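You operate a simulated robot arm through the tools that you are given. There is no shell and no other tool. Be economical: measure what you need, move in short steps, check, and stop when the job is done.

You run a simulated two-armed robot. Do the job below in one go: nothing can be reset, and whatever is moved stays where it is left.

## Task
Sponge the drips off the mat, fold the red cloth in half and lay the soap on it.
Fine: soap the sponge first and put it back; the cloth stays on the mat. What is to be rubbed or washed off counts as gone when no trace of it is left.

It is judged by the outcome, as a careful person would: the job done as asked, and still so three seconds after it is handed in. It fails if anything else is knocked over, pushed out of place, dropped, spilled or broken. Flat cloth is picked up by pressing the open fingertips on it (5 to 10 N) and closing them slowly along it; thin cloth reads only 2 to 8 mm in the jaws.

## Robot
Two 6-joint arms with two-finger parallel grippers on one trunk, on a base that drives. Base frame: it is fixed to the floor where the robot stands at the start and does not move with it; the origin is under the middle of the robot, x ahead of it, y to its left, z up; the surface under the hand at the start is at about z = 903. Lengths are in mm, angles in rad, forces in N, time in s.
The left shoulder is at the start at [60, 187, 1147], the right one opposite. With the tool pointing down near the work surface each hand reaches from about 280 to 620 mm from the robot's upright axis, wherever it stands, measured 20 degrees to its own side. Places, roughly: drips [400, 0, 900]; top of the folding mat [500, -200, 900]. Payload 1.57 kg a hand.
The tool frame of a hand sits at the grasp point between the pads (the TCP): z along the fingers, y along the line on which they close. The tips reach 30 mm beyond it. The gripper opens to 110 mm. The fingers are 24 mm wide and 12 mm thick; the gripper's body (48 by 112 mm) begins 78 mm behind the TCP.
Orientation is told as [roll, pitch, yaw] about the base's x, y, z axes, in that order, counted from this pose: with the fingers straight down and closing along the base's y, the tool's x points along the base's -x, its y along +y and its z along -z.

## Interface
- The arms move only by the tool jog_arm. It takes "left_commands", "right_commands" or both (then of equal length, played together; a hand with none holds still); each is text: rows parted by semicolons, each of 7 numbers parted by spaces: the shift along the tool's x, y, z in cm, then the turn, a rotation vector about the tool's x, y, z in rad, then the opening in per cent of the stroke, from 0 (shut) to 100 (fully open). In form: tx ty tz wx wy wz fingers; .... A call has 1 to 8 rows; each row is the pose to reach, as a shift and turn from the pose commanded when the call began, along the tool's axes at that moment. Rows are played at 5 a second. More than 50 mm and 0.15 rad between two rows, or a gripper value outside its range, and nothing of the call is played. Where a pose cannot be reached the arm comes as near as it can. A force on the tool above 90 N (or 10 N above the force at the start of the call, whichever is more), or a blocked arm, ends the call early, and 0.2 s more pass. Each finger travels about 153 mm/s and halts on what it meets, pressing with about 28 N; the grip force reading is that of the motor and also rises with nothing between the fingers. The clock runs only during rows and for 0.2 s after the last one: add rows that repeat a pose to give the fingers time. The reply holds the time, the measured pose of the TCP, the force on the tool along the base axes, the opening and the grip force, in the units named above and with some noise, with the torque about the TCP (base axes, N m) and any sound that the robot's microphone picked up, and new pictures: "show" is both (left out), scene, wrist or none (wrist: the cameras of the hands that moved).
- Cameras (640 x 400 px; columns grow to the right, rows downward): "scene" is now at [8.7, -26.6, 1682.2]; the picture's right is [-0.34, -0.94, 0.00], its down [-0.77, 0.28, -0.57] and it looks along [0.54, -0.19, -0.82] (base axes); focal length 268 px, centre (320, 200). "left" rides on the left gripper at [70, -16, -141] in its tool frame; the picture's right is [0.23, 0.97, 0.00], its down [-0.85, 0.20, -0.48] and it looks along [-0.47, 0.11, 0.88] (tool axes); focal length 222 px, centre (320, 200). "right" rides on the right gripper at [70, 16, -141] in its tool frame; the picture's right is [-0.23, 0.97, 0.00], its down [-0.86, -0.20, -0.48] and it looks along [-0.47, -0.11, 0.88] (tool axes); focal length 222 px, centre (320, 200). There is no depth. A picture from a camera that has moved, and an enlarged one, comes with that camera's place and axes in the base frame and with its lens.
- lift_body(by): slides the trunk up (or, below 0, down) by that many mm; the arms and the scene camera ride with it, the base frame stays. It gives what a move gives, with no picture.
- drive_base(legs): drives the robot by 1 to 6 legs, each [ahead, left, turn to the left] in mm, mm and rad, along the robot's own axes; the way and the turn of a leg run together, so that a leg with both is an arc; at most 1500 mm and 3.142 rad a leg. The arms and the cameras ride along, it lands a little off, and it stops where it bumps. It gives what a move gives, and a new picture of the scene camera.
- turn_head(pan, tilt): turns the head with the scene camera to pan (to the left, within 1.501 rad either way) and tilt (down, from -0.506 to 1.204), counted from straight ahead of the robot. It gives what a move gives, and a new picture of the scene camera.
- close_up(camera, box): a new picture of the part [left, top, right, bottom] of that camera's present view, enlarged. No time passes.
- finish_job(): hands the job in; it is judged then, once.

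Work in short steps. Places have to be worked out from the pictures, the camera data and where the tool is seen: move nearer, look again, correct. Check each grasp and each placing, and mend what went wrong. You have 120 turns and 260 pictures in all, those below and enlarged ones among them. Open the grippers and draw the arms clear of the work before you hand the job in, unless the task says otherwise; then end with one line.

The tools are called after "Call:" by a JSON object that holds its "fn" and its "kwargs". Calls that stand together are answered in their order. jog_arm: Moves the arms, as the interface text tells. Its arguments: {"type":"object","properties":{"left_commands":{"type":"string"},"right_commands":{"type":"string"},"show":{"type":"string","enum":["both","scene","wrist","none"]}},"required":[]} The other tools are called the same way: lift_body (by) slides the trunk up or down; drive_base (legs) drives the base; turn_head (pan, tilt) turns the head that bears the scene camera; close_up (camera, box) takes an enlarged picture of a part of a camera's view; finish_job () hands the job in.

At the start:

```text
clock: 0.0
left_tool_pos: [399.1, 78.0, 1180.1]
left_orientation: [0.002, -0.001, 0.0]
left_wrist_force: [-1.1, -0.1, 0.2]
left_ft_torque: [-0.01, -0.03, 0.0]
left_width: 109.9
left_grip_force: 0.1
right_tool_pos: [416.5, -317.7, 1161.0]
right_orientation: [-0.001, -0.001, 0.001]
right_wrist_force: [-0.9, -0.1, -0.7]
right_ft_torque: [-0.02, 0.03, 0.0]
right_width: 110.3
right_grip_force: 0.1
trunk travel left (down, up): [-775.0, 215.0]
robot x, y, heading: [1.0, -1.1, 0.004]
head pan, tilt: [-0.344, 0.962]
```

scene: 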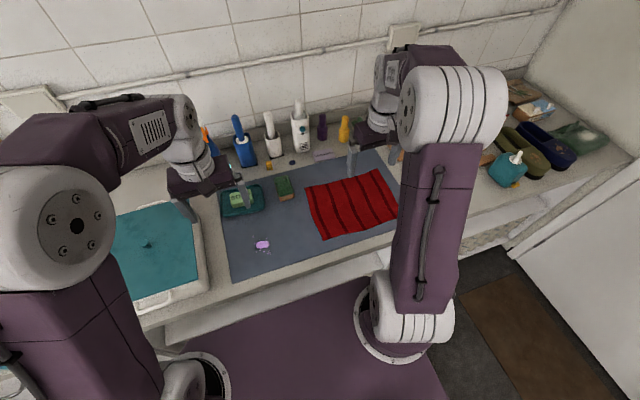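
right: 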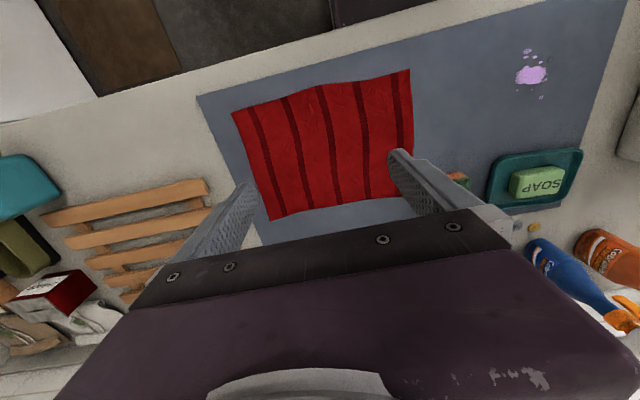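
left: 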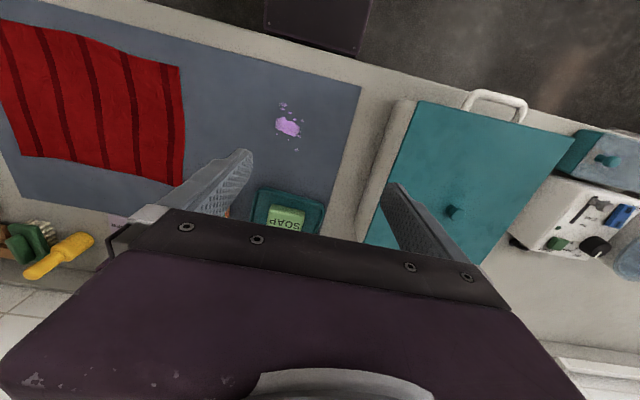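

The pictures show a mat with purple drips, a soap in a teal dish, a sponge beside it and the red cloth. I take enlarged views to locate them.

Call:
{"fn": "close_up", "kwargs": {"camera": "scene", "box": [200, 130, 420, 290]}}

Call:
{"fn": "close_up", "kwargs": {"camera": "left", "box": [160, 80, 380, 240]}}

```text
2.50 times, centred on (310, 210) of scene
camera zoom: at [8.7, -26.6, 1682.2], right [-0.34, -0.94, 0.0], down [-0.77, 0.28, -0.57], along [0.54, -0.19, -0.82], focal length 669 px, centre (345, 175)
```

zoom: 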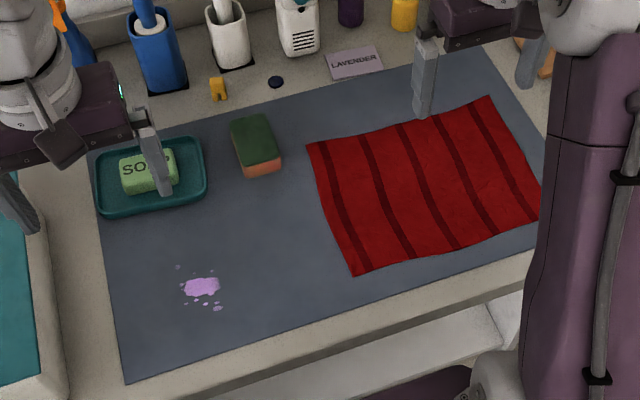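

```text
2.50 times, centred on (270, 160) of left
camera zoom: at [329.0, 61.7, 1321.3], right [-0.23, 0.97, 0.0], down [0.85, 0.2, 0.48], along [0.47, 0.11, -0.88], focal length 555 px, centre (445, 300)
```

zoom: 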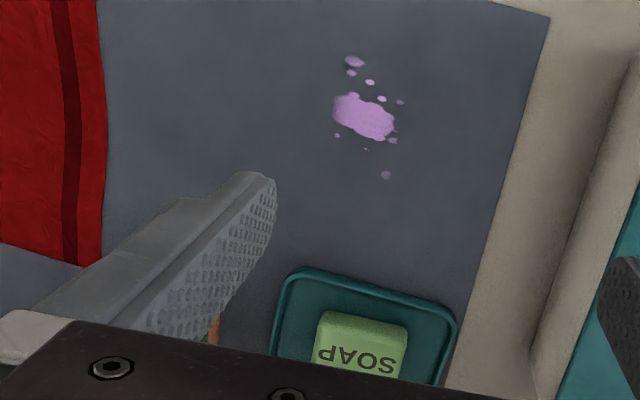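

Estimates: sponge about (606,-102), soap (596,51), drips (417,24), cloth x 368–592 and y -170 to -450. I drive a little ahead and to the right so that the left hand reaches everything.

Call:
{"fn": "drive_base", "kwargs": {"legs": [[0, -130, 0], [60, 0, 0]]}}

```text
clock: 1.9
left_tool_pos: [452.0, -53.1, 1181.5]
left_orientation: [0.0, -0.006, -0.001]
left_wrist_force: [-0.6, 0.0, 0.8]
left_ft_torque: [-0.02, -0.07, -0.01]
left_width: 110.1
left_grip_force: 0.0
right_tool_pos: [468.5, -448.7, 1164.2]
right_orientation: [-0.002, -0.007, -0.001]
right_wrist_force: [-0.4, 0.1, 0.6]
right_ft_torque: [-0.02, -0.03, 0.03]
right_width: 110.1
right_grip_force: 0.0
trunk travel left (down, up): [-775.0, 215.0]
robot x, y, heading: [56.7, -131.4, -0.003]
head pan, tilt: [-0.344, 0.962]
camera scene: at [59.1, -156.0, 1682.3], right [-0.34, -0.94, 0.0], down [-0.77, 0.28, -0.58], along [0.54, -0.19, -0.82], focal length 268 px, centre (320, 200)
```

scene: 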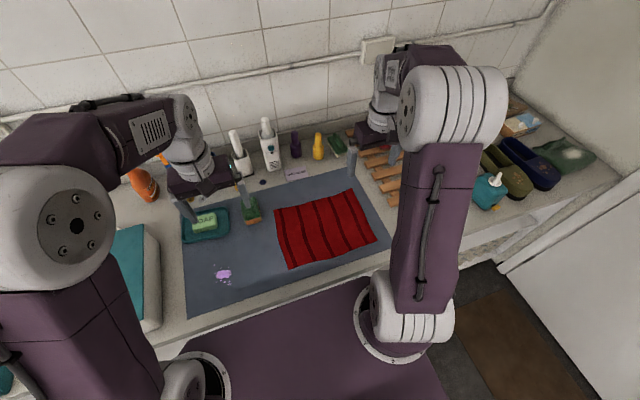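

Base moved cleanly. I bring the left hand toward a spot short of the sponge for a nearer wrist view.

Call:
{"fn": "jog_arm", "kwargs": {"left_commands": "-2 -1 3 0 0 0 100; -4 -2 6 0 0 0 100; -6 -3 9 0 0 0 100; -8 -4 12 0 0 0 100; -9 -4.5 13 0 0 0 100; -9 -4.5 13 0 0 0 100", "show": "both"}}

```text
clock: 3.3
left_tool_pos: [548.1, -97.6, 1047.8]
left_orientation: [-0.001, 0.0, -0.002]
left_wrist_force: [0.3, -0.1, 0.3]
left_ft_torque: [0.02, 0.0, -0.02]
left_width: 110.1
left_grip_force: 0.0
right_tool_pos: [474.7, -448.7, 1162.4]
right_orientation: [0.001, 0.0, -0.001]
right_wrist_force: [0.4, 0.8, -0.7]
right_ft_torque: [0.0, -0.03, 0.0]
right_width: 109.9
right_grip_force: 0.1
trunk travel left (down, up): [-775.0, 215.0]
robot x, y, heading: [58.7, -129.2, 0.001]
head pan, tilt: [-0.344, 0.962]
camera scene: at [67.9, -157.8, 1682.2], right [-0.34, -0.94, 0.0], down [-0.77, 0.28, -0.57], along [0.54, -0.19, -0.82], focal length 268 px, centre (320, 200)
camera left: at [478.6, -114.5, 1189.2], right [-0.23, 0.97, 0.0], down [0.86, 0.2, 0.48], along [0.47, 0.11, -0.88], focal length 222 px, centre (320, 200)
```

scene: 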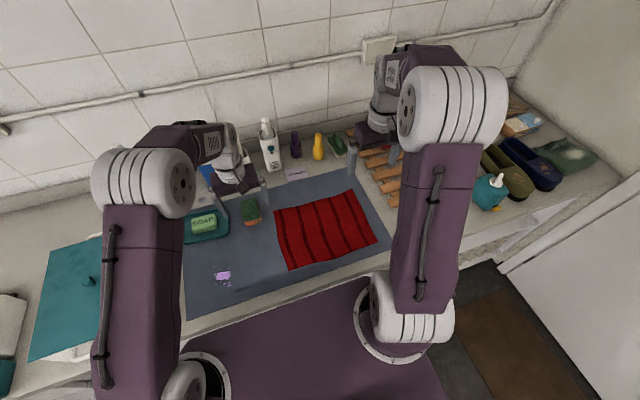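
left: 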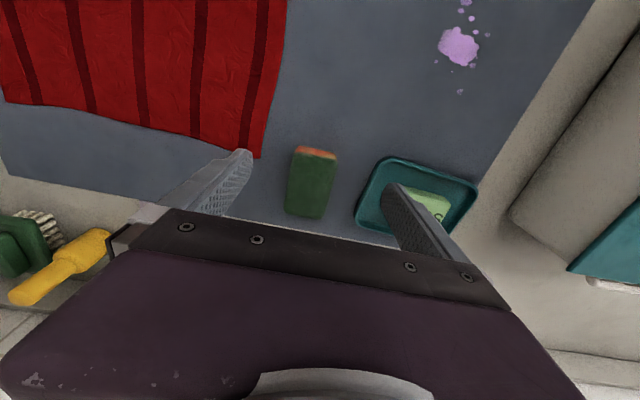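

The sponge sits at about (598,-99), ~95 by 53 mm, long along x. I move above it with a narrower opening, and check before descending fully.

Call:
{"fn": "jog_arm", "kwargs": {"left_commands": "-2.5 0 0 0 0 0 80; -5 0 2 0 0 0 76; -5 0 5 0 0 0 76; -5 0 5 0 0 0 76", "show": "both"}}

Call:
{"fn": "close_up", "kwargs": {"camera": "scene", "box": [180, 160, 290, 240]}}

```text
clock: 4.3
left_tool_pos: [597.0, -98.6, 998.5]
left_orientation: [0.0, -0.001, -0.003]
left_wrist_force: [-0.3, -0.2, 0.5]
left_ft_torque: [0.02, -0.02, -0.03]
left_width: 83.5
left_grip_force: 0.1
right_tool_pos: [474.6, -449.2, 1161.9]
right_orientation: [0.001, -0.001, -0.001]
right_wrist_force: [0.3, 0.1, 0.6]
right_ft_torque: [0.01, 0.03, -0.01]
right_width: 110.0
right_grip_force: 0.1
trunk travel left (down, up): [-775.0, 215.0]
robot x, y, heading: [58.7, -131.5, 0.003]
head pan, tilt: [-0.344, 0.962]
camera scene: at [67.1, -157.8, 1682.2], right [-0.34, -0.94, 0.0], down [-0.77, 0.28, -0.57], along [0.54, -0.19, -0.82], focal length 268 px, centre (320, 200)
camera left: at [527.1, -115.8, 1141.2], right [-0.23, 0.97, 0.0], down [0.86, 0.2, 0.48], along [0.47, 0.11, -0.88], focal length 222 px, centre (320, 200)
```

scene: 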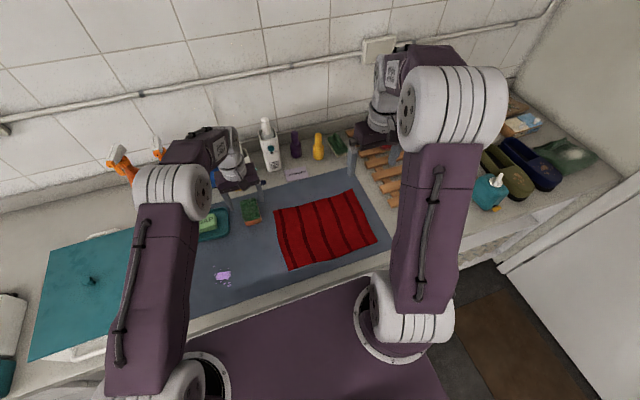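
left: 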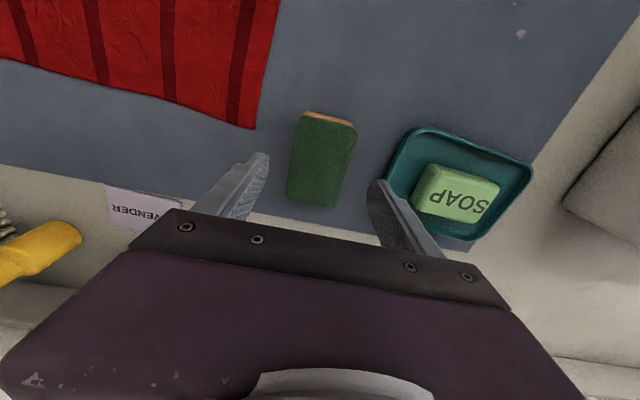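

```text
5.00 times, centred on (235, 200) of scene
camera zoom: at [67.1, -157.8, 1682.2], right [-0.34, -0.94, 0.0], down [-0.77, 0.28, -0.57], along [0.54, -0.19, -0.82], focal length 1338 px, centre (745, 200)
```

zoom: 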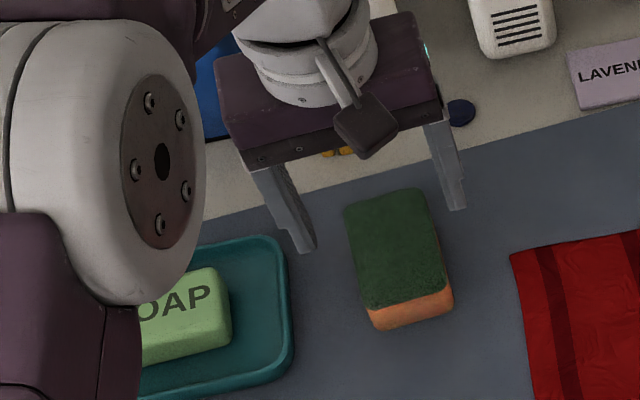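

Both views agree on the sponge centre (599,-99), between the fingers. I descend to TCP z≈946 and close.

Call:
{"fn": "jog_arm", "kwargs": {"left_commands": "0 0 2.6 0 0 0 76; 0 0 5.2 0 0 0 76; 0 0 5.2 0 0 0 76; 0 0 5.2 0 0 0 50; 0 0 5.2 0 0 0 30; 0 0 5.2 0 0 0 30", "show": "both"}}

Call:
{"fn": "close_up", "kwargs": {"camera": "scene", "box": [180, 160, 290, 240]}}

```text
clock: 5.7
left_tool_pos: [596.7, -99.0, 946.6]
left_orientation: [0.001, 0.0, -0.001]
left_wrist_force: [0.3, 0.1, -1.0]
left_ft_torque: [-0.01, -0.02, 0.0]
left_width: 53.7
left_grip_force: 28.2
right_tool_pos: [474.4, -449.7, 1161.8]
right_orientation: [0.002, -0.001, 0.0]
right_wrist_force: [0.8, 0.5, 1.3]
right_ft_torque: [-0.01, -0.02, -0.01]
right_width: 110.1
right_grip_force: 0.1
trunk travel left (down, up): [-775.0, 215.0]
robot x, y, heading: [61.9, -133.5, -0.003]
head pan, tilt: [-0.344, 0.962]
camera scene: at [67.6, -157.8, 1682.2], right [-0.34, -0.94, 0.0], down [-0.77, 0.28, -0.57], along [0.54, -0.19, -0.82], focal length 268 px, centre (320, 200)
camera left: at [526.2, -115.6, 1089.6], right [-0.23, 0.97, 0.0], down [0.86, 0.2, 0.48], along [0.47, 0.11, -0.88], focal length 222 px, centre (320, 200)
```

scene: 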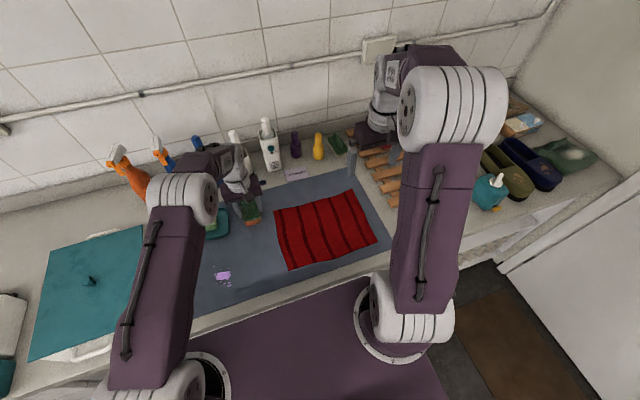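
left: 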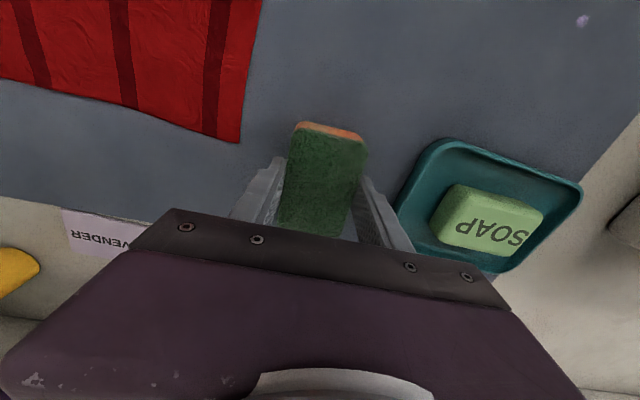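

```text
5.00 times, centred on (235, 200) of scene
camera zoom: at [67.6, -157.8, 1682.2], right [-0.34, -0.94, 0.0], down [-0.77, 0.28, -0.57], along [0.54, -0.19, -0.82], focal length 1338 px, centre (745, 200)
```

zoom: 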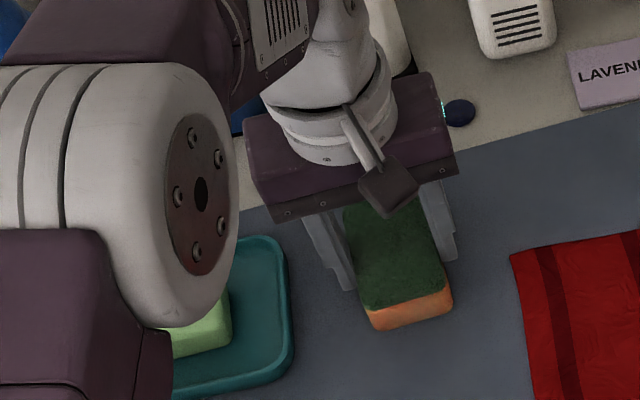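

Sponge gripped at 53.7 mm. I lift it 60 mm and carry it over the soap, near (596,50).

Call:
{"fn": "jog_arm", "kwargs": {"left_commands": "0 0 -3 0 0 0 30; 0 0 -6.5 0 0 0 30; 0 4 -6.5 0 0 0 30; 0 8 -6.5 0 0 0 30; 0 12 -6.5 0 0 0 30; 0 14.9 -6.5 0 0 0 30; 0 14.9 -6.5 0 0 0 30", "show": "both"}}

Call:
{"fn": "close_up", "kwargs": {"camera": "scene", "box": [160, 160, 270, 240]}}

```text
clock: 7.3
left_tool_pos: [597.9, 50.2, 1012.9]
left_orientation: [-0.001, -0.001, -0.003]
left_wrist_force: [-0.6, -0.7, -0.6]
left_ft_torque: [0.04, 0.02, 0.03]
left_width: 53.8
left_grip_force: 27.7
right_tool_pos: [475.9, -450.1, 1161.7]
right_orientation: [-0.001, -0.001, -0.002]
right_wrist_force: [1.1, -0.4, -1.8]
right_ft_torque: [0.03, -0.05, 0.0]
right_width: 110.3
right_grip_force: 0.1
trunk travel left (down, up): [-775.0, 215.0]
robot x, y, heading: [56.6, -134.6, -0.0]
head pan, tilt: [-0.344, 0.962]
camera scene: at [67.7, -158.4, 1682.2], right [-0.34, -0.94, 0.0], down [-0.77, 0.28, -0.57], along [0.54, -0.19, -0.82], focal length 268 px, centre (320, 200)
camera left: at [528.9, 34.6, 1155.6], right [-0.23, 0.97, 0.0], down [0.86, 0.2, 0.48], along [0.47, 0.11, -0.88], focal length 222 px, centre (320, 200)
```

scene: 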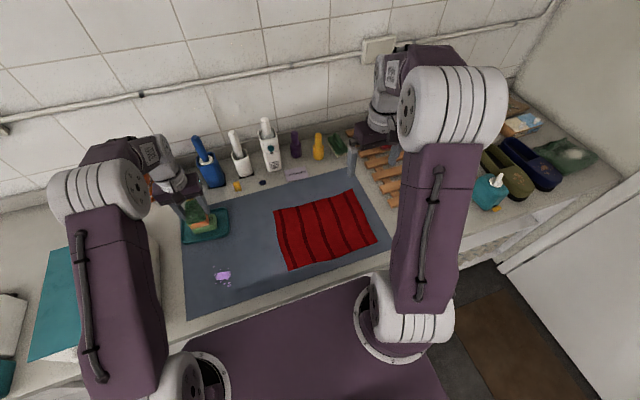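
left: 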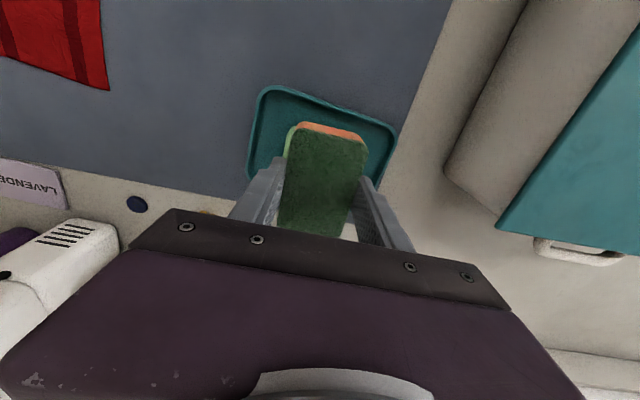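

```text
5.00 times, centred on (215, 200) of scene
camera zoom: at [67.7, -158.4, 1682.2], right [-0.34, -0.94, 0.0], down [-0.77, 0.28, -0.57], along [0.54, -0.19, -0.82], focal length 1338 px, centre (845, 200)
```

zoom: 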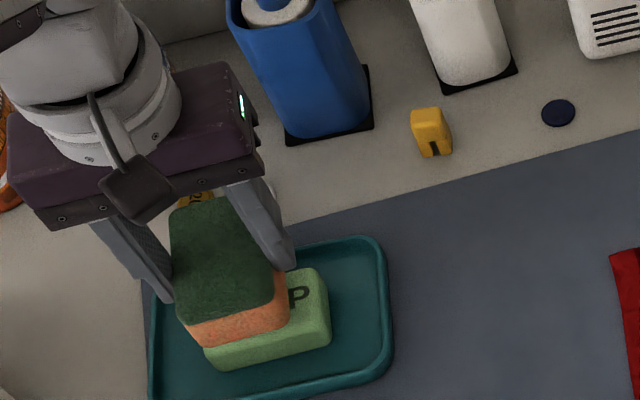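

The sponge hangs centred over the soap (y 10–88). I lower it toward contact and watch the force.

Call:
{"fn": "jog_arm", "kwargs": {"left_commands": "0 0 1.5 0 0 0 30; 0 0 3 0 0 0 30; 0 0 3.5 0 0 0 30; 0 0 3.5 0 0 0 30", "show": "none"}}

Call:
{"fn": "close_up", "kwargs": {"camera": "scene", "box": [160, 160, 270, 240]}}

```text
clock: 8.3
left_tool_pos: [597.2, 51.9, 982.0]
left_orientation: [0.003, -0.01, -0.002]
left_wrist_force: [3.6, 3.7, 34.6]
left_ft_torque: [0.12, 0.02, 0.0]
left_width: 53.8
left_grip_force: 27.9
right_tool_pos: [472.1, -449.4, 1163.4]
right_orientation: [0.001, -0.004, 0.0]
right_wrist_force: [-0.4, -0.8, 0.1]
right_ft_torque: [-0.02, 0.02, 0.02]
right_width: 110.1
right_grip_force: 0.2
trunk travel left (down, up): [-775.0, 215.0]
robot x, y, heading: [60.1, -134.1, -0.001]
head pan, tilt: [-0.344, 0.962]
```

```text
5.00 times, centred on (215, 200) of scene
camera zoom: at [62.3, -158.8, 1682.8], right [-0.34, -0.94, 0.0], down [-0.77, 0.28, -0.57], along [0.54, -0.19, -0.82], focal length 1338 px, centre (845, 200)
```

zoom: 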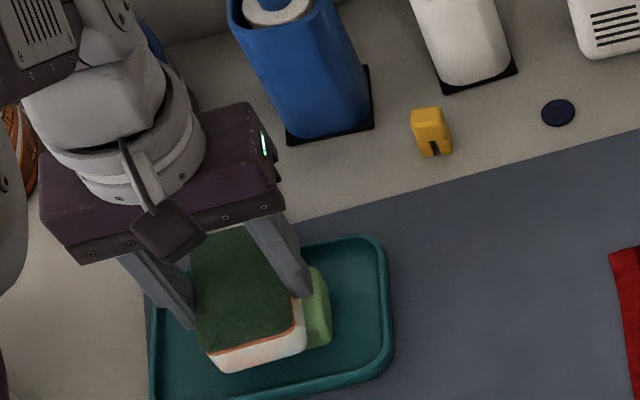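

Contact at 34 N is more than needed, and the sponge side already looks foamy. I ease off, rub two short light strokes, and lift to look.

Call:
{"fn": "jog_arm", "kwargs": {"left_commands": "0 0 -0.33 0 0 0 30; 0.7 0 -0.33 0 0 0 30; -0.7 0 -0.33 0 0 0 30; 0.7 0 -0.33 0 0 0 30; 0 0 -0.33 0 0 0 30; 0 0 -2 0 0 0 30; 0 0 -6 0 0 0 30; 0 0 -6 0 0 0 30", "show": "wrist"}}

Call:
{"fn": "close_up", "kwargs": {"camera": "scene", "box": [160, 160, 270, 240]}}

```text
clock: 10.1
left_tool_pos: [596.5, 52.9, 1036.4]
left_orientation: [0.002, -0.002, 0.0]
left_wrist_force: [-0.2, -0.2, 0.4]
left_ft_torque: [-0.01, 0.01, 0.02]
left_width: 53.6
left_grip_force: 28.7
right_tool_pos: [473.9, -448.9, 1161.5]
right_orientation: [0.001, 0.001, -0.003]
right_wrist_force: [0.2, 0.3, 0.0]
right_ft_torque: [-0.02, 0.03, -0.01]
right_width: 110.0
right_grip_force: 0.1
trunk travel left (down, up): [-775.0, 215.0]
robot x, y, heading: [60.2, -130.7, -0.003]
head pan, tilt: [-0.344, 0.962]
camera left: at [526.8, 36.1, 1178.0], right [-0.23, 0.97, 0.0], down [0.86, 0.2, 0.48], along [0.47, 0.11, -0.88], focal length 222 px, centre (320, 200)
```

left: 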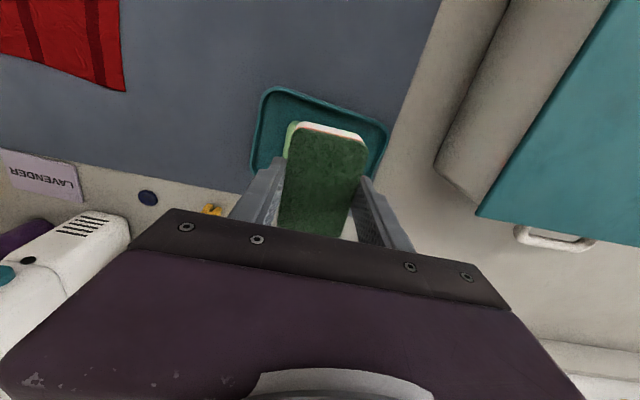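

```text
5.00 times, centred on (215, 200) of scene
camera zoom: at [67.5, -157.3, 1682.2], right [-0.34, -0.94, 0.0], down [-0.77, 0.28, -0.57], along [0.54, -0.19, -0.82], focal length 1338 px, centre (845, 200)
```

zoom: 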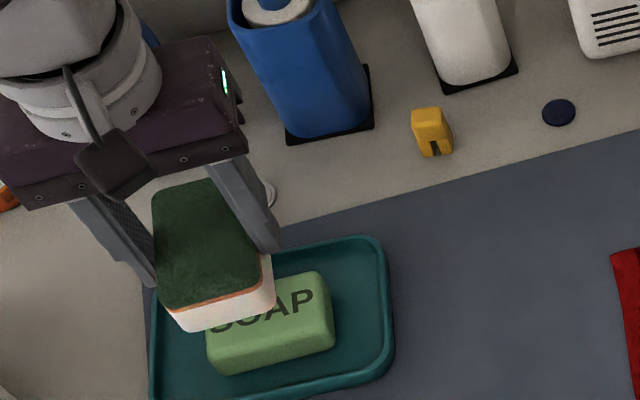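

The sponge is foamy and the soap is still in place. I carry the sponge over the drips (x 380–460, y 0–50).

Call:
{"fn": "jog_arm", "kwargs": {"left_commands": "4.5 -0.5 0 0 0 0 30; 9 -1.2 0 0 0 0 30; 13.5 -2 1 0 0 0 30; 17.6 -2.8 3 0 0 0 30; 17.6 -2.8 6 0 0 0 30; 17.6 -2.8 8 0 0 0 30; 17.6 -2.8 8 0 0 0 30", "show": "both"}}

Call:
{"fn": "close_up", "kwargs": {"camera": "scene", "box": [160, 200, 290, 310]}}

```text
clock: 11.7
left_tool_pos: [420.3, 22.4, 956.6]
left_orientation: [0.001, -0.002, -0.001]
left_wrist_force: [0.1, 0.3, -0.6]
left_ft_torque: [0.0, -0.01, 0.02]
left_width: 53.6
left_grip_force: 27.9
right_tool_pos: [473.4, -448.4, 1162.1]
right_orientation: [0.0, -0.001, -0.004]
right_wrist_force: [0.2, 0.1, 0.8]
right_ft_torque: [-0.02, 0.01, -0.02]
right_width: 109.9
right_grip_force: 0.2
trunk travel left (down, up): [-775.0, 215.0]
robot x, y, heading: [62.3, -129.6, -0.003]
head pan, tilt: [-0.344, 0.962]
camera scene: at [66.1, -157.9, 1682.2], right [-0.34, -0.94, 0.0], down [-0.77, 0.28, -0.57], along [0.54, -0.19, -0.82], focal length 268 px, centre (320, 200)
camera left: at [350.7, 5.6, 1099.6], right [-0.23, 0.97, 0.0], down [0.85, 0.2, 0.48], along [0.47, 0.11, -0.88], focal length 222 px, centre (320, 200)
```

scene: 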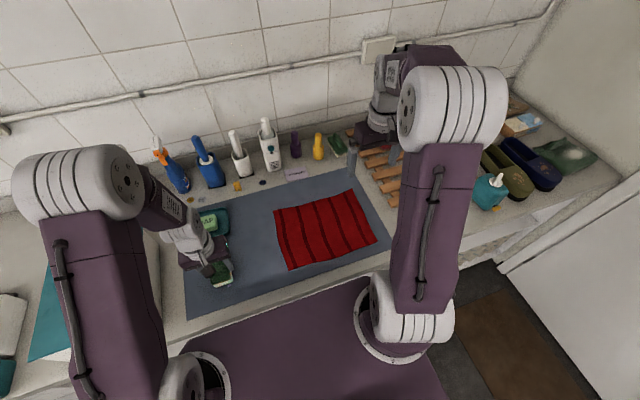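
left: 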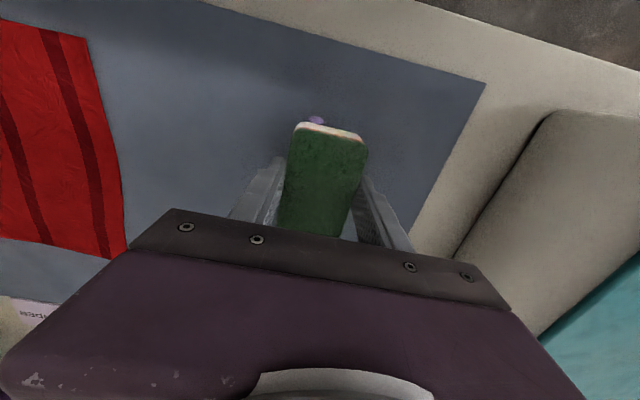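

```text
3.64 times, centred on (225, 255) of scene
camera zoom: at [66.1, -157.9, 1682.2], right [-0.34, -0.94, 0.0], down [-0.77, 0.28, -0.57], along [0.54, -0.19, -0.82], focal length 973 px, centre (666, 0)
```

zoom: 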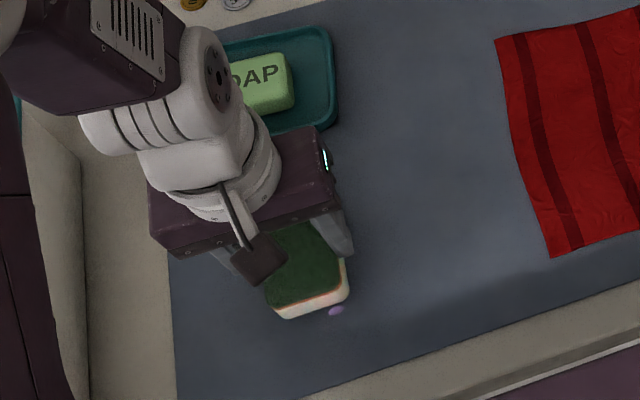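

One small drip shows just in front of the sponge; the rest is beneath. I lower to light contact and read the force.

Call:
{"fn": "jog_arm", "kwargs": {"left_commands": "0 0 0.8 0 0 0 30; 0 0 1.15 0 0 0 30; 0 0 1.15 0 0 0 30", "show": "none"}}

```text
clock: 12.5
left_tool_pos: [421.5, 21.9, 946.0]
left_orientation: [0.0, -0.002, 0.001]
left_wrist_force: [3.6, 3.0, 22.4]
left_ft_torque: [0.12, 0.22, -0.03]
left_width: 53.3
left_grip_force: 27.8
right_tool_pos: [473.8, -450.4, 1162.4]
right_orientation: [-0.001, -0.003, -0.004]
right_wrist_force: [0.1, 0.6, -0.1]
right_ft_torque: [0.02, 0.0, -0.05]
right_width: 110.3
right_grip_force: 0.2
trunk travel left (down, up): [-775.0, 215.0]
robot x, y, heading: [57.3, -131.1, -0.005]
head pan, tilt: [-0.344, 0.962]
```

Contact at 22 N; I ease off about 1 mm and scrub with short strokes over the whole drip patch.

Call:
{"fn": "jog_arm", "kwargs": {"left_commands": "0 0 -0.1 0 0 0 30; 2.2 0 -0.1 0 0 0 30; -2.2 0 -0.1 0 0 0 30; -2.2 -1.2 -0.1 0 0 0 30; 2.2 -1.2 -0.1 0 0 0 30; 2.2 1.2 -0.1 0 0 0 30; -2.2 1.2 -0.1 0 0 0 30; 0 0 -0.1 0 0 0 30", "show": "none"}}

Call:
{"fn": "jog_arm", "kwargs": {"left_commands": "2.2 0 0 0 0 0 30; -2.2 0 0 0 0 0 30; -2.2 -1.2 0 0 0 0 30; 2.2 -1.2 0 0 0 0 30; 2.2 1.2 0 0 0 0 30; -2.2 1.2 0 0 0 0 30; 0 0 0 0 0 0 30; 0 0 -5 0 0 0 30", "show": "none"}}

Call:
{"fn": "jog_arm", "kwargs": {"left_commands": "-4 0 -4 0 0 0 30; -8 0 -4 0 0 0 30; -12 -2 -4 0 0 0 30; -12 -2 -4 0 0 0 30", "show": "both"}}

Call:
{"fn": "close_up", "kwargs": {"camera": "scene", "box": [160, 200, 290, 310]}}

```text
clock: 14.3
left_tool_pos: [421.1, 20.9, 947.6]
left_orientation: [0.003, -0.002, -0.002]
left_wrist_force: [-0.8, -0.3, -0.1]
left_ft_torque: [0.04, -0.03, -0.01]
left_width: 53.6
left_grip_force: 28.0
right_tool_pos: [471.9, -451.1, 1162.6]
right_orientation: [0.001, -0.001, -0.001]
right_wrist_force: [-0.5, -0.6, 0.4]
right_ft_torque: [0.01, -0.01, -0.04]
right_width: 110.0
right_grip_force: 0.1
trunk travel left (down, up): [-775.0, 215.0]
robot x, y, heading: [60.0, -132.3, -0.003]
head pan, tilt: [-0.344, 0.962]
```

```text
clock: 16.1
left_tool_pos: [419.5, 22.6, 997.1]
left_orientation: [-0.001, -0.001, 0.0]
left_wrist_force: [0.1, -0.1, -0.9]
left_ft_torque: [-0.03, -0.04, 0.01]
left_width: 53.5
left_grip_force: 28.6
right_tool_pos: [472.7, -449.0, 1163.0]
right_orientation: [0.002, 0.0, -0.002]
right_wrist_force: [0.2, -0.6, 0.1]
right_ft_torque: [-0.03, -0.01, 0.03]
right_width: 110.0
right_grip_force: 0.0
trunk travel left (down, up): [-775.0, 215.0]
robot x, y, heading: [56.8, -133.2, -0.001]
head pan, tilt: [-0.344, 0.962]
```

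```text
refused: row 1 steps farther than a row can; nothing moved
```

```text
3.64 times, centred on (225, 255) of scene
camera zoom: at [64.6, -157.2, 1682.2], right [-0.34, -0.94, 0.0], down [-0.77, 0.28, -0.57], along [0.54, -0.19, -0.82], focal length 973 px, centre (666, 0)
```

zoom: 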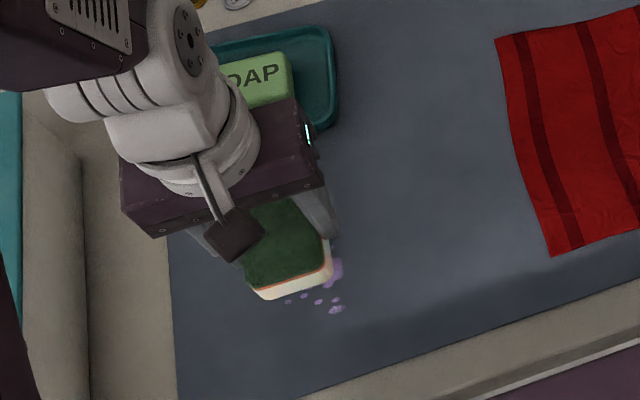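

The drips are still there: the lighter pass had lost contact. I go back down with real pressure (~15–20 N) and scrub again.

Call:
{"fn": "jog_arm", "kwargs": {"left_commands": "0 0 3 0 0 0 30; 0 0 5.08 0 0 0 30; 1.5 0 5.08 0 0 0 30; 3 0 5.08 0 0 0 30; 0 0 5.08 0 0 0 30; -3 0 5.08 0 0 0 30; 0 0 5.08 0 0 0 30; 0 0 5.08 0 0 0 30", "show": "none"}}

Call:
{"fn": "close_up", "kwargs": {"camera": "scene", "box": [160, 200, 290, 310]}}

```text
clock: 17.9
left_tool_pos: [422.7, 21.8, 946.3]
left_orientation: [0.0, -0.001, -0.002]
left_wrist_force: [-0.1, 0.2, 0.3]
left_ft_torque: [-0.01, 0.05, 0.0]
left_width: 53.8
left_grip_force: 28.4
right_tool_pos: [475.2, -448.8, 1161.2]
right_orientation: [-0.001, -0.001, -0.002]
right_wrist_force: [0.6, -0.6, -0.6]
right_ft_torque: [-0.06, -0.01, -0.04]
right_width: 110.0
right_grip_force: 0.1
trunk travel left (down, up): [-775.0, 215.0]
robot x, y, heading: [58.7, -130.3, -0.008]
head pan, tilt: [-0.344, 0.962]
```

```text
3.64 times, centred on (225, 255) of scene
camera zoom: at [67.7, -157.7, 1682.2], right [-0.34, -0.94, 0.0], down [-0.77, 0.28, -0.57], along [0.54, -0.19, -0.82], focal length 973 px, centre (666, 0)
```

zoom: 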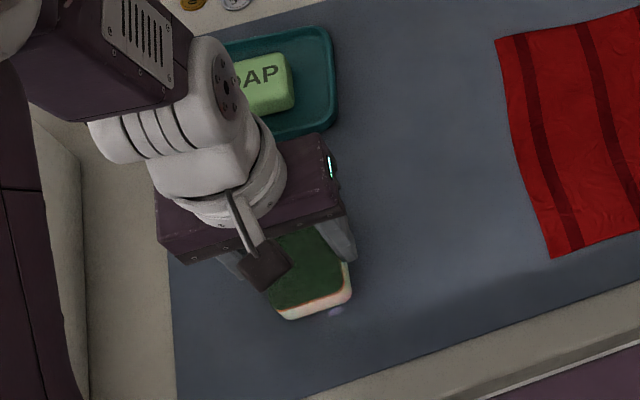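

No load at 946.3, so contact is a bit lower. I press 1.5 mm further and read again.

Call:
{"fn": "jog_arm", "kwargs": {"left_commands": "0 0 0.15 0 0 0 30; 0 0 0.15 0 0 0 30", "show": "none"}}

```text
clock: 18.5
left_tool_pos: [421.7, 22.0, 945.0]
left_orientation: [0.0, 0.0, -0.002]
left_wrist_force: [0.7, 1.0, 5.3]
left_ft_torque: [0.04, 0.19, -0.01]
left_width: 53.5
left_grip_force: 28.2
right_tool_pos: [474.0, -448.3, 1161.9]
right_orientation: [0.001, 0.001, -0.001]
right_wrist_force: [-1.1, 0.2, -0.5]
right_ft_torque: [-0.01, -0.01, 0.02]
right_width: 109.8
right_grip_force: 0.2
trunk travel left (down, up): [-775.0, 215.0]
robot x, y, heading: [56.3, -129.9, 0.001]
head pan, tilt: [-0.344, 0.962]
```

5 N now; about 1 mm more gives a firm rub. I scrub over the full patch.

Call:
{"fn": "jog_arm", "kwargs": {"left_commands": "0 0 0.1 0 0 0 30; 2 0 0.1 0 0 0 30; 4 0 0.1 0 0 0 30; 1 -1 0.1 0 0 0 30; -2 -1 0.1 0 0 0 30; -2 1 0.1 0 0 0 30; 1 1 0.1 0 0 0 30; 3.5 1 0.1 0 0 0 30", "show": "none"}}

Call:
{"fn": "jog_arm", "kwargs": {"left_commands": "-2 -1 0 0 0 0 30; -4.5 -1 0 0 0 0 30; -5.5 0 0 0 0 0 30; -3 0.5 0 0 0 0 30; 0 0 0 0 0 0 30; -3 -1 0 0 0 0 30; -3.5 -1 0 0 0 0 30; -3.5 -1 -4 0 0 0 30", "show": "none"}}

Call:
{"fn": "jog_arm", "kwargs": {"left_commands": "-4 0 0 0 0 0 30; -8 0 0 0 0 0 30; -12 -2 0 0 0 0 30; -12 -2 0 0 0 0 30", "show": "both"}}

Call:
{"fn": "close_up", "kwargs": {"camera": "scene", "box": [160, 200, 290, 310]}}

```text
clock: 20.3
left_tool_pos: [393.4, 31.4, 941.9]
left_orientation: [0.0, -0.006, -0.003]
left_wrist_force: [12.6, -1.6, 19.2]
left_ft_torque: [0.01, 0.25, -0.02]
left_width: 53.4
left_grip_force: 27.8
right_tool_pos: [476.9, -450.5, 1162.2]
right_orientation: [0.0, 0.002, -0.001]
right_wrist_force: [0.3, 1.0, 0.9]
right_ft_torque: [0.01, 0.01, 0.0]
right_width: 110.0
right_grip_force: 0.0
trunk travel left (down, up): [-775.0, 215.0]
robot x, y, heading: [59.1, -126.7, -0.003]
head pan, tilt: [-0.344, 0.962]
```

```text
clock: 22.1
left_tool_pos: [418.7, 24.1, 985.6]
left_orientation: [-0.001, 0.0, -0.001]
left_wrist_force: [0.0, -0.8, -0.1]
left_ft_torque: [-0.01, -0.01, -0.03]
left_width: 53.6
left_grip_force: 27.8
right_tool_pos: [471.3, -448.0, 1162.9]
right_orientation: [0.0, -0.001, -0.002]
right_wrist_force: [-0.3, 0.1, -0.5]
right_ft_torque: [0.03, -0.02, 0.02]
right_width: 110.0
right_grip_force: 0.2
trunk travel left (down, up): [-775.0, 215.0]
robot x, y, heading: [60.2, -130.0, 0.0]
head pan, tilt: [-0.344, 0.962]
```

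```text
clock: 23.1
left_tool_pos: [539.8, 5.3, 985.4]
left_orientation: [0.001, 0.0, -0.002]
left_wrist_force: [-0.4, 0.7, -0.2]
left_ft_torque: [-0.01, -0.04, 0.03]
left_width: 53.9
left_grip_force: 27.6
right_tool_pos: [475.0, -449.6, 1162.2]
right_orientation: [0.001, 0.0, -0.003]
right_wrist_force: [-0.3, -0.5, -0.1]
right_ft_torque: [-0.02, -0.02, -0.04]
right_width: 110.1
right_grip_force: 0.1
trunk travel left (down, up): [-775.0, 215.0]
robot x, y, heading: [57.2, -134.3, -0.004]
head pan, tilt: [-0.344, 0.962]
camera scene: at [67.5, -157.3, 1682.2], right [-0.34, -0.94, 0.0], down [-0.77, 0.28, -0.57], along [0.54, -0.19, -0.82], focal length 268 px, centre (320, 200)
camera left: at [470.8, -11.1, 1127.1], right [-0.23, 0.97, 0.0], down [0.86, 0.2, 0.48], along [0.47, 0.11, -0.88], focal length 222 px, centre (320, 200)
```

scene: 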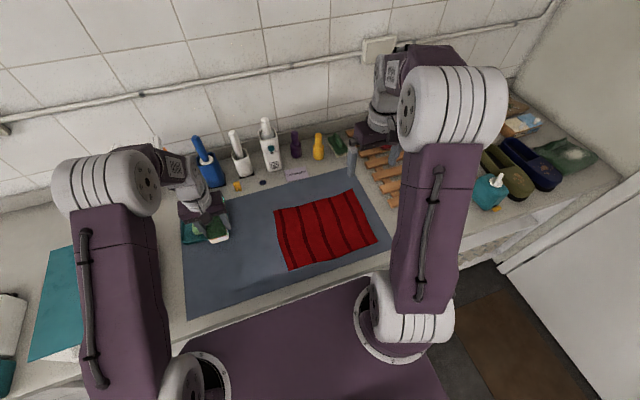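
left: 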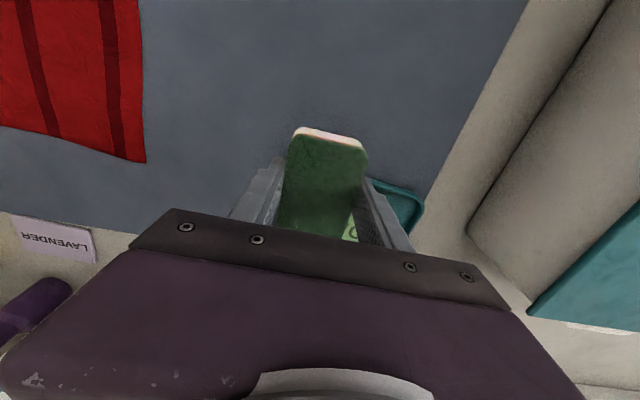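

```text
3.64 times, centred on (225, 255) of scene
camera zoom: at [67.5, -157.3, 1682.2], right [-0.34, -0.94, 0.0], down [-0.77, 0.28, -0.57], along [0.54, -0.19, -0.82], focal length 973 px, centre (666, 0)
```

zoom: 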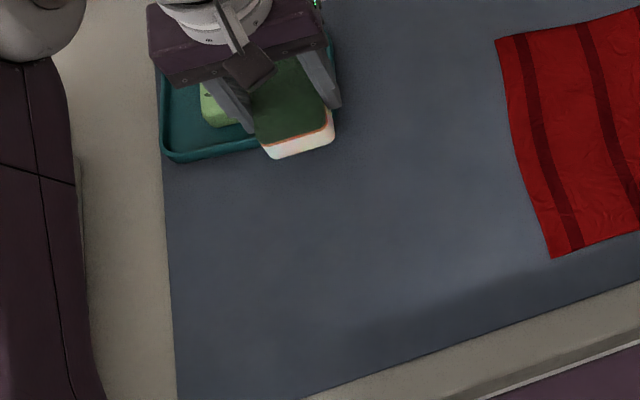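

The mat looks clean. A close look by wrist camera, then I carry the sponge back to (597,-99).

Call:
{"fn": "close_up", "kwargs": {"camera": "left", "box": [200, 0, 480, 130]}}

Call:
{"fn": "jog_arm", "kwargs": {"left_commands": "0 0 -2 0 0 0 30; -1.5 -4 -2 0 0 0 30; -4 -8 -2 0 0 0 30; -5.7 -10.4 -2 0 0 0 30; -5.7 -10.4 0 0 0 0 30; -5.7 -10.4 3.4 0 0 0 30; -5.7 -10.4 3.4 0 0 0 30", "show": "both"}}

Call:
{"fn": "close_up", "kwargs": {"camera": "scene", "box": [170, 160, 300, 320]}}

```text
2.29 times, centred on (340, 65) of left
camera zoom: at [470.8, -11.1, 1127.1], right [-0.23, 0.97, 0.0], down [0.86, 0.2, 0.48], along [0.47, 0.11, -0.88], focal length 508 px, centre (274, 509)
```

zoom: 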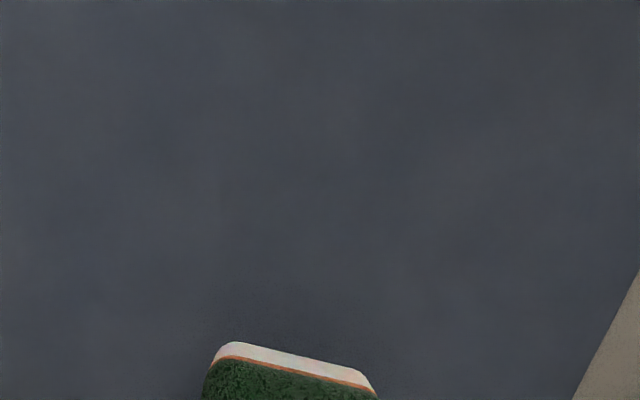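

```text
clock: 24.7
left_tool_pos: [598.8, -101.5, 948.3]
left_orientation: [0.001, -0.001, -0.003]
left_wrist_force: [-0.3, 0.5, 0.5]
left_ft_torque: [0.0, 0.0, 0.0]
left_width: 53.7
left_grip_force: 27.9
right_tool_pos: [473.9, -448.4, 1161.8]
right_orientation: [0.0, 0.0, -0.001]
right_wrist_force: [0.2, -0.4, 0.0]
right_ft_torque: [-0.03, -0.02, -0.01]
right_width: 110.0
right_grip_force: 0.2
trunk travel left (down, up): [-775.0, 215.0]
robot x, y, heading: [56.8, -132.0, -0.003]
head pan, tilt: [-0.344, 0.962]
camera scene: at [67.2, -157.8, 1682.2], right [-0.34, -0.94, 0.0], down [-0.77, 0.28, -0.57], along [0.54, -0.19, -0.82], focal length 268 px, centre (320, 200)
camera left: at [528.7, -117.4, 1091.4], right [-0.23, 0.97, 0.0], down [0.86, 0.2, 0.48], along [0.47, 0.11, -0.88], focal length 222 px, centre (320, 200)
```

scene: 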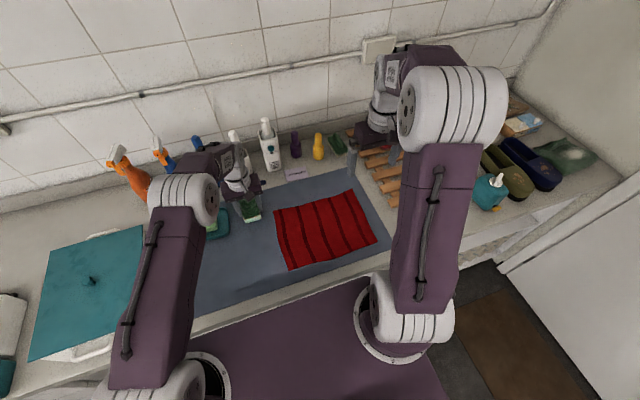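
left: 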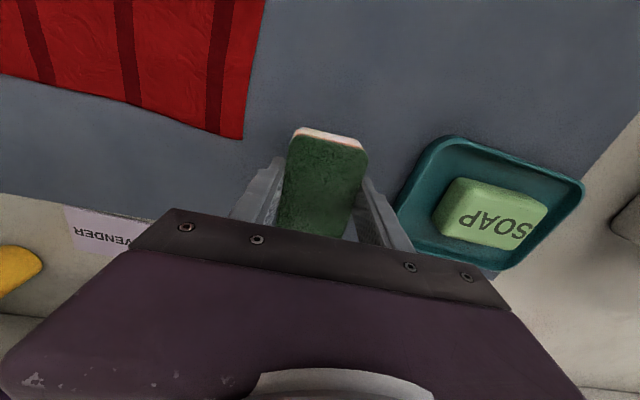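

```text
2.50 times, centred on (235, 240) of scene
camera zoom: at [67.2, -157.8, 1682.2], right [-0.34, -0.94, 0.0], down [-0.77, 0.28, -0.57], along [0.54, -0.19, -0.82], focal length 669 px, centre (532, 100)
```

zoom: 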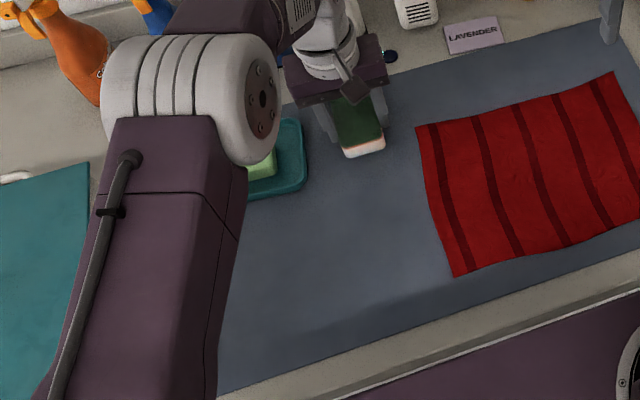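

The mat is spotless. The sponge is above its old place; I lower it to contact.

Call:
{"fn": "jog_arm", "kwargs": {"left_commands": "0.1 0.2 0.2 0 0 0 30; 0.1 0.2 0.35 0 0 0 30; 0.1 0.2 0.35 0 0 0 30", "show": "none"}}

```text
clock: 25.5
left_tool_pos: [596.9, -98.6, 944.5]
left_orientation: [-0.001, 0.0, -0.003]
left_wrist_force: [0.2, 0.9, 0.1]
left_ft_torque: [-0.01, 0.0, -0.03]
left_width: 53.7
left_grip_force: 28.1
right_tool_pos: [475.0, -448.2, 1162.4]
right_orientation: [0.002, -0.001, -0.002]
right_wrist_force: [0.2, 0.1, 1.2]
right_ft_torque: [-0.02, 0.02, -0.01]
right_width: 109.8
right_grip_force: 0.0
trunk travel left (down, up): [-775.0, 215.0]
robot x, y, heading: [59.4, -125.5, 0.003]
head pan, tilt: [-0.344, 0.962]
```

Still no contact; I go down another 2 mm.

Call:
{"fn": "jog_arm", "kwargs": {"left_commands": "0 0 0.2 0 0 0 30; 0 0 0.2 0 0 0 30", "show": "none"}}

```text
clock: 26.1
left_tool_pos: [598.5, -98.7, 943.5]
left_orientation: [0.0, 0.0, 0.0]
left_wrist_force: [-1.5, -0.2, 0.7]
left_ft_torque: [0.02, -0.01, 0.02]
left_width: 53.8
left_grip_force: 28.4
right_tool_pos: [475.0, -448.8, 1161.8]
right_orientation: [0.0, 0.001, -0.003]
right_wrist_force: [-0.1, -0.1, 0.1]
right_ft_torque: [0.0, 0.04, 0.02]
right_width: 110.1
right_grip_force: 0.1
trunk travel left (down, up): [-775.0, 215.0]
robot x, y, heading: [60.3, -132.5, -0.008]
head pan, tilt: [-0.344, 0.962]
```

Call:
{"fn": "jog_arm", "kwargs": {"left_commands": "0 0 0.15 0 0 0 30; 0 0 0.15 0 0 0 30", "show": "none"}}

```text
clock: 26.7
left_tool_pos: [598.0, -99.0, 941.6]
left_orientation: [0.0, -0.002, -0.001]
left_wrist_force: [0.1, -0.1, -0.2]
left_ft_torque: [-0.02, -0.03, 0.01]
left_width: 53.6
left_grip_force: 28.4
right_tool_pos: [474.0, -448.9, 1160.6]
right_orientation: [0.0, 0.0, -0.002]
right_wrist_force: [-0.2, 0.0, 0.4]
right_ft_torque: [0.0, 0.01, 0.02]
right_width: 110.1
right_grip_force: 0.0
trunk travel left (down, up): [-775.0, 215.0]
robot x, y, heading: [56.3, -131.3, -0.0]
head pan, tilt: [-0.344, 0.962]
```

Still no load (the sponge slid up a few mm in the grip while scrubbing). I keep going down.

Call:
{"fn": "jog_arm", "kwargs": {"left_commands": "0 0 0.2 0 0 0 30; 0 0 0.3 0 0 0 30; 0 0 0.3 0 0 0 30", "show": "wrist"}}

```text
clock: 27.5
left_tool_pos: [597.6, -100.0, 939.6]
left_orientation: [-0.001, -0.005, -0.001]
left_wrist_force: [1.8, -0.1, 13.6]
left_ft_torque: [0.06, 0.46, 0.01]
left_width: 53.6
left_grip_force: 28.2
right_tool_pos: [473.8, -448.8, 1163.2]
right_orientation: [-0.001, -0.002, -0.003]
right_wrist_force: [0.3, -0.2, -0.3]
right_ft_torque: [0.01, -0.03, 0.02]
right_width: 110.3
right_grip_force: 0.1
trunk travel left (down, up): [-775.0, 215.0]
robot x, y, heading: [61.1, -132.3, -0.001]
head pan, tilt: [-0.344, 0.962]
camera left: at [527.6, -115.6, 1082.8], right [-0.23, 0.97, 0.0], down [0.85, 0.2, 0.48], along [0.47, 0.11, -0.88], focal length 222 px, centre (320, 200)
```

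left: 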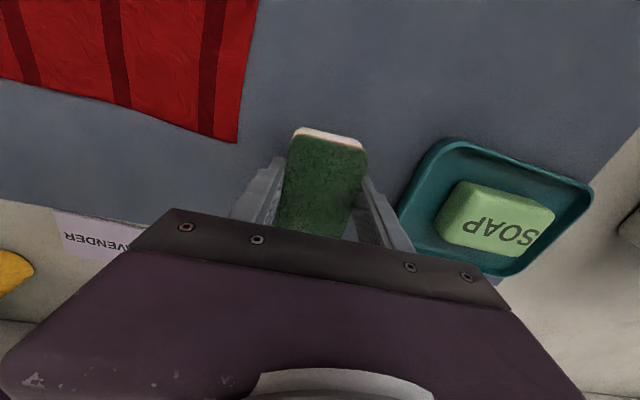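

Contact with 13.6 N. I open gently to about 80 mm and lift away.

Call:
{"fn": "jog_arm", "kwargs": {"left_commands": "0 0 -0.1 0 0 0 60; 0 0 -0.1 0 0 0 74; 0 0 -0.1 0 0 0 74; 0 0 -4 0 0 0 74; 0 0 -8 0 0 0 74; 0 0 -12 0 0 0 74; 3 0 -14 0 0 0 74; 3 0 -14 0 0 0 74", "show": "both"}}

```text
clock: 29.3
left_tool_pos: [565.3, -99.6, 1081.5]
left_orientation: [0.0, 0.0, -0.002]
left_wrist_force: [0.0, 0.0, 0.2]
left_ft_torque: [0.0, 0.06, -0.01]
left_width: 81.2
left_grip_force: 0.1
right_tool_pos: [475.3, -449.4, 1161.1]
right_orientation: [0.0, -0.001, -0.002]
right_wrist_force: [0.7, 0.9, -0.6]
right_ft_torque: [0.02, 0.02, 0.02]
right_width: 110.0
right_grip_force: 0.1
trunk travel left (down, up): [-775.0, 215.0]
robot x, y, heading: [57.1, -129.8, 0.002]
head pan, tilt: [-0.344, 0.962]
camera scene: at [68.0, -157.7, 1682.2], right [-0.34, -0.94, 0.0], down [-0.77, 0.28, -0.57], along [0.54, -0.19, -0.82], focal length 268 px, centre (320, 200)
camera left: at [495.9, -116.3, 1223.5], right [-0.23, 0.97, 0.0], down [0.86, 0.2, 0.48], along [0.47, 0.11, -0.88], focal length 222 px, centre (320, 200)
```

scene: 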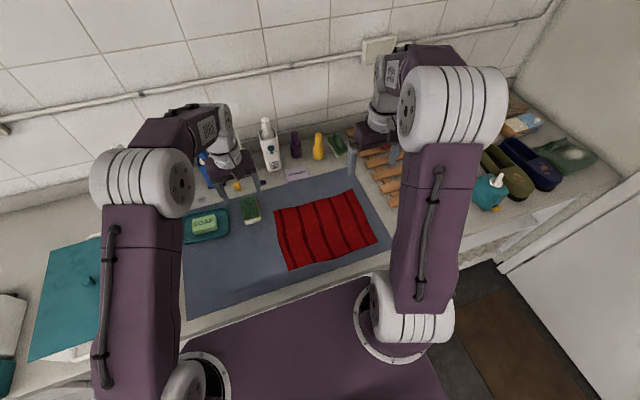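
left: 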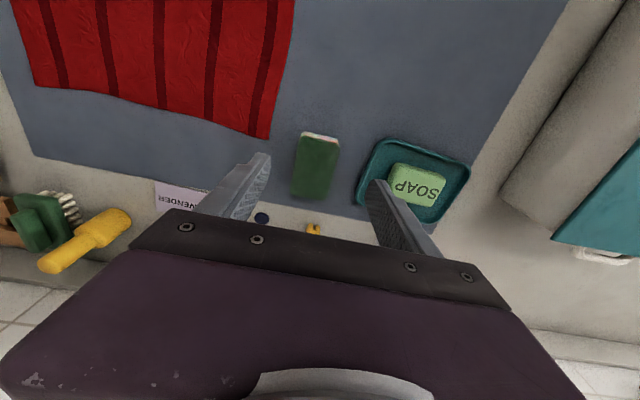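

The sponge is back and the drips are gone. I draw the left hand back and up, then drive 180 mm right to centre on the cloth.

Call:
{"fn": "jog_arm", "kwargs": {"left_commands": "4 0 -2 0 0 0 60; 8 0 -4 0 0 0 50; 12 0 -4 0 0 0 40; 12 0 -4 0 0 0 30", "show": "none"}}

Call:
{"fn": "drive_base", "kwargs": {"legs": [[0, -185, 0]]}}

Call:
{"fn": "turn_head", "kwargs": {"pan": 0.0, "tilt": 0.95}}

```text
clock: 30.3
left_tool_pos: [445.4, -99.8, 1119.1]
left_orientation: [0.0, 0.001, -0.002]
left_wrist_force: [0.7, 0.2, 0.3]
left_ft_torque: [0.06, 0.01, 0.02]
left_width: 32.9
left_grip_force: 0.0
right_tool_pos: [474.2, -450.2, 1162.9]
right_orientation: [0.002, 0.0, -0.002]
right_wrist_force: [0.4, -0.1, -0.8]
right_ft_torque: [-0.04, 0.0, 0.01]
right_width: 110.1
right_grip_force: 0.0
trunk travel left (down, up): [-775.0, 215.0]
robot x, y, heading: [57.4, -134.2, -0.006]
head pan, tilt: [-0.344, 0.962]
```

```text
clock: 31.8
left_tool_pos: [445.9, -281.7, 1118.6]
left_orientation: [-0.002, 0.001, -0.002]
left_wrist_force: [0.0, -0.9, -0.2]
left_ft_torque: [0.0, -0.02, 0.01]
left_width: 32.9
left_grip_force: 0.0
right_tool_pos: [473.5, -630.5, 1162.5]
right_orientation: [-0.002, 0.001, -0.002]
right_wrist_force: [0.0, 0.3, -0.1]
right_ft_torque: [-0.02, 0.01, 0.02]
right_width: 110.0
right_grip_force: 0.0
trunk travel left (down, up): [-775.0, 215.0]
robot x, y, heading: [57.5, -313.6, -0.004]
head pan, tilt: [-0.344, 0.962]
camera scene: at [67.0, -337.2, 1682.3], right [-0.34, -0.94, 0.0], down [-0.77, 0.28, -0.57], along [0.54, -0.2, -0.82], focal length 268 px, centre (320, 200)
```

scene: 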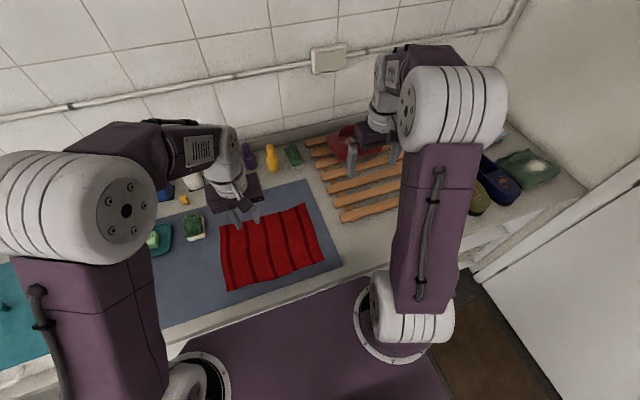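

```text
clock: 32.6
left_tool_pos: [446.2, -284.1, 1119.4]
left_orientation: [0.0, 0.0, -0.003]
left_wrist_force: [-0.3, 0.4, 0.8]
left_ft_torque: [-0.02, 0.02, 0.0]
left_width: 33.2
left_grip_force: 0.2
right_tool_pos: [473.4, -633.7, 1160.7]
right_orientation: [0.0, 0.001, -0.003]
right_wrist_force: [0.1, -1.0, -0.2]
right_ft_torque: [0.01, 0.04, 0.01]
right_width: 110.3
right_grip_force: 0.1
trunk travel left (down, up): [-775.0, 215.0]
robot x, y, heading: [55.6, -314.6, -0.003]
head pan, tilt: [0.0, 0.949]
camera scene: at [72.1, -318.0, 1683.1], right [0.0, -1.0, 0.0], down [-0.81, 0.0, -0.58], along [0.58, 0.0, -0.81], focal length 268 px, centre (320, 200)
```

scene: 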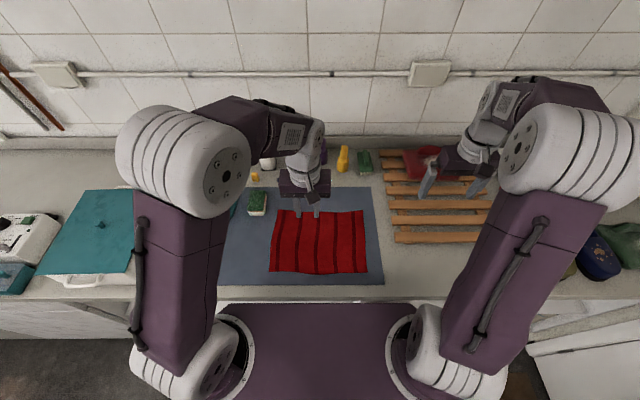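

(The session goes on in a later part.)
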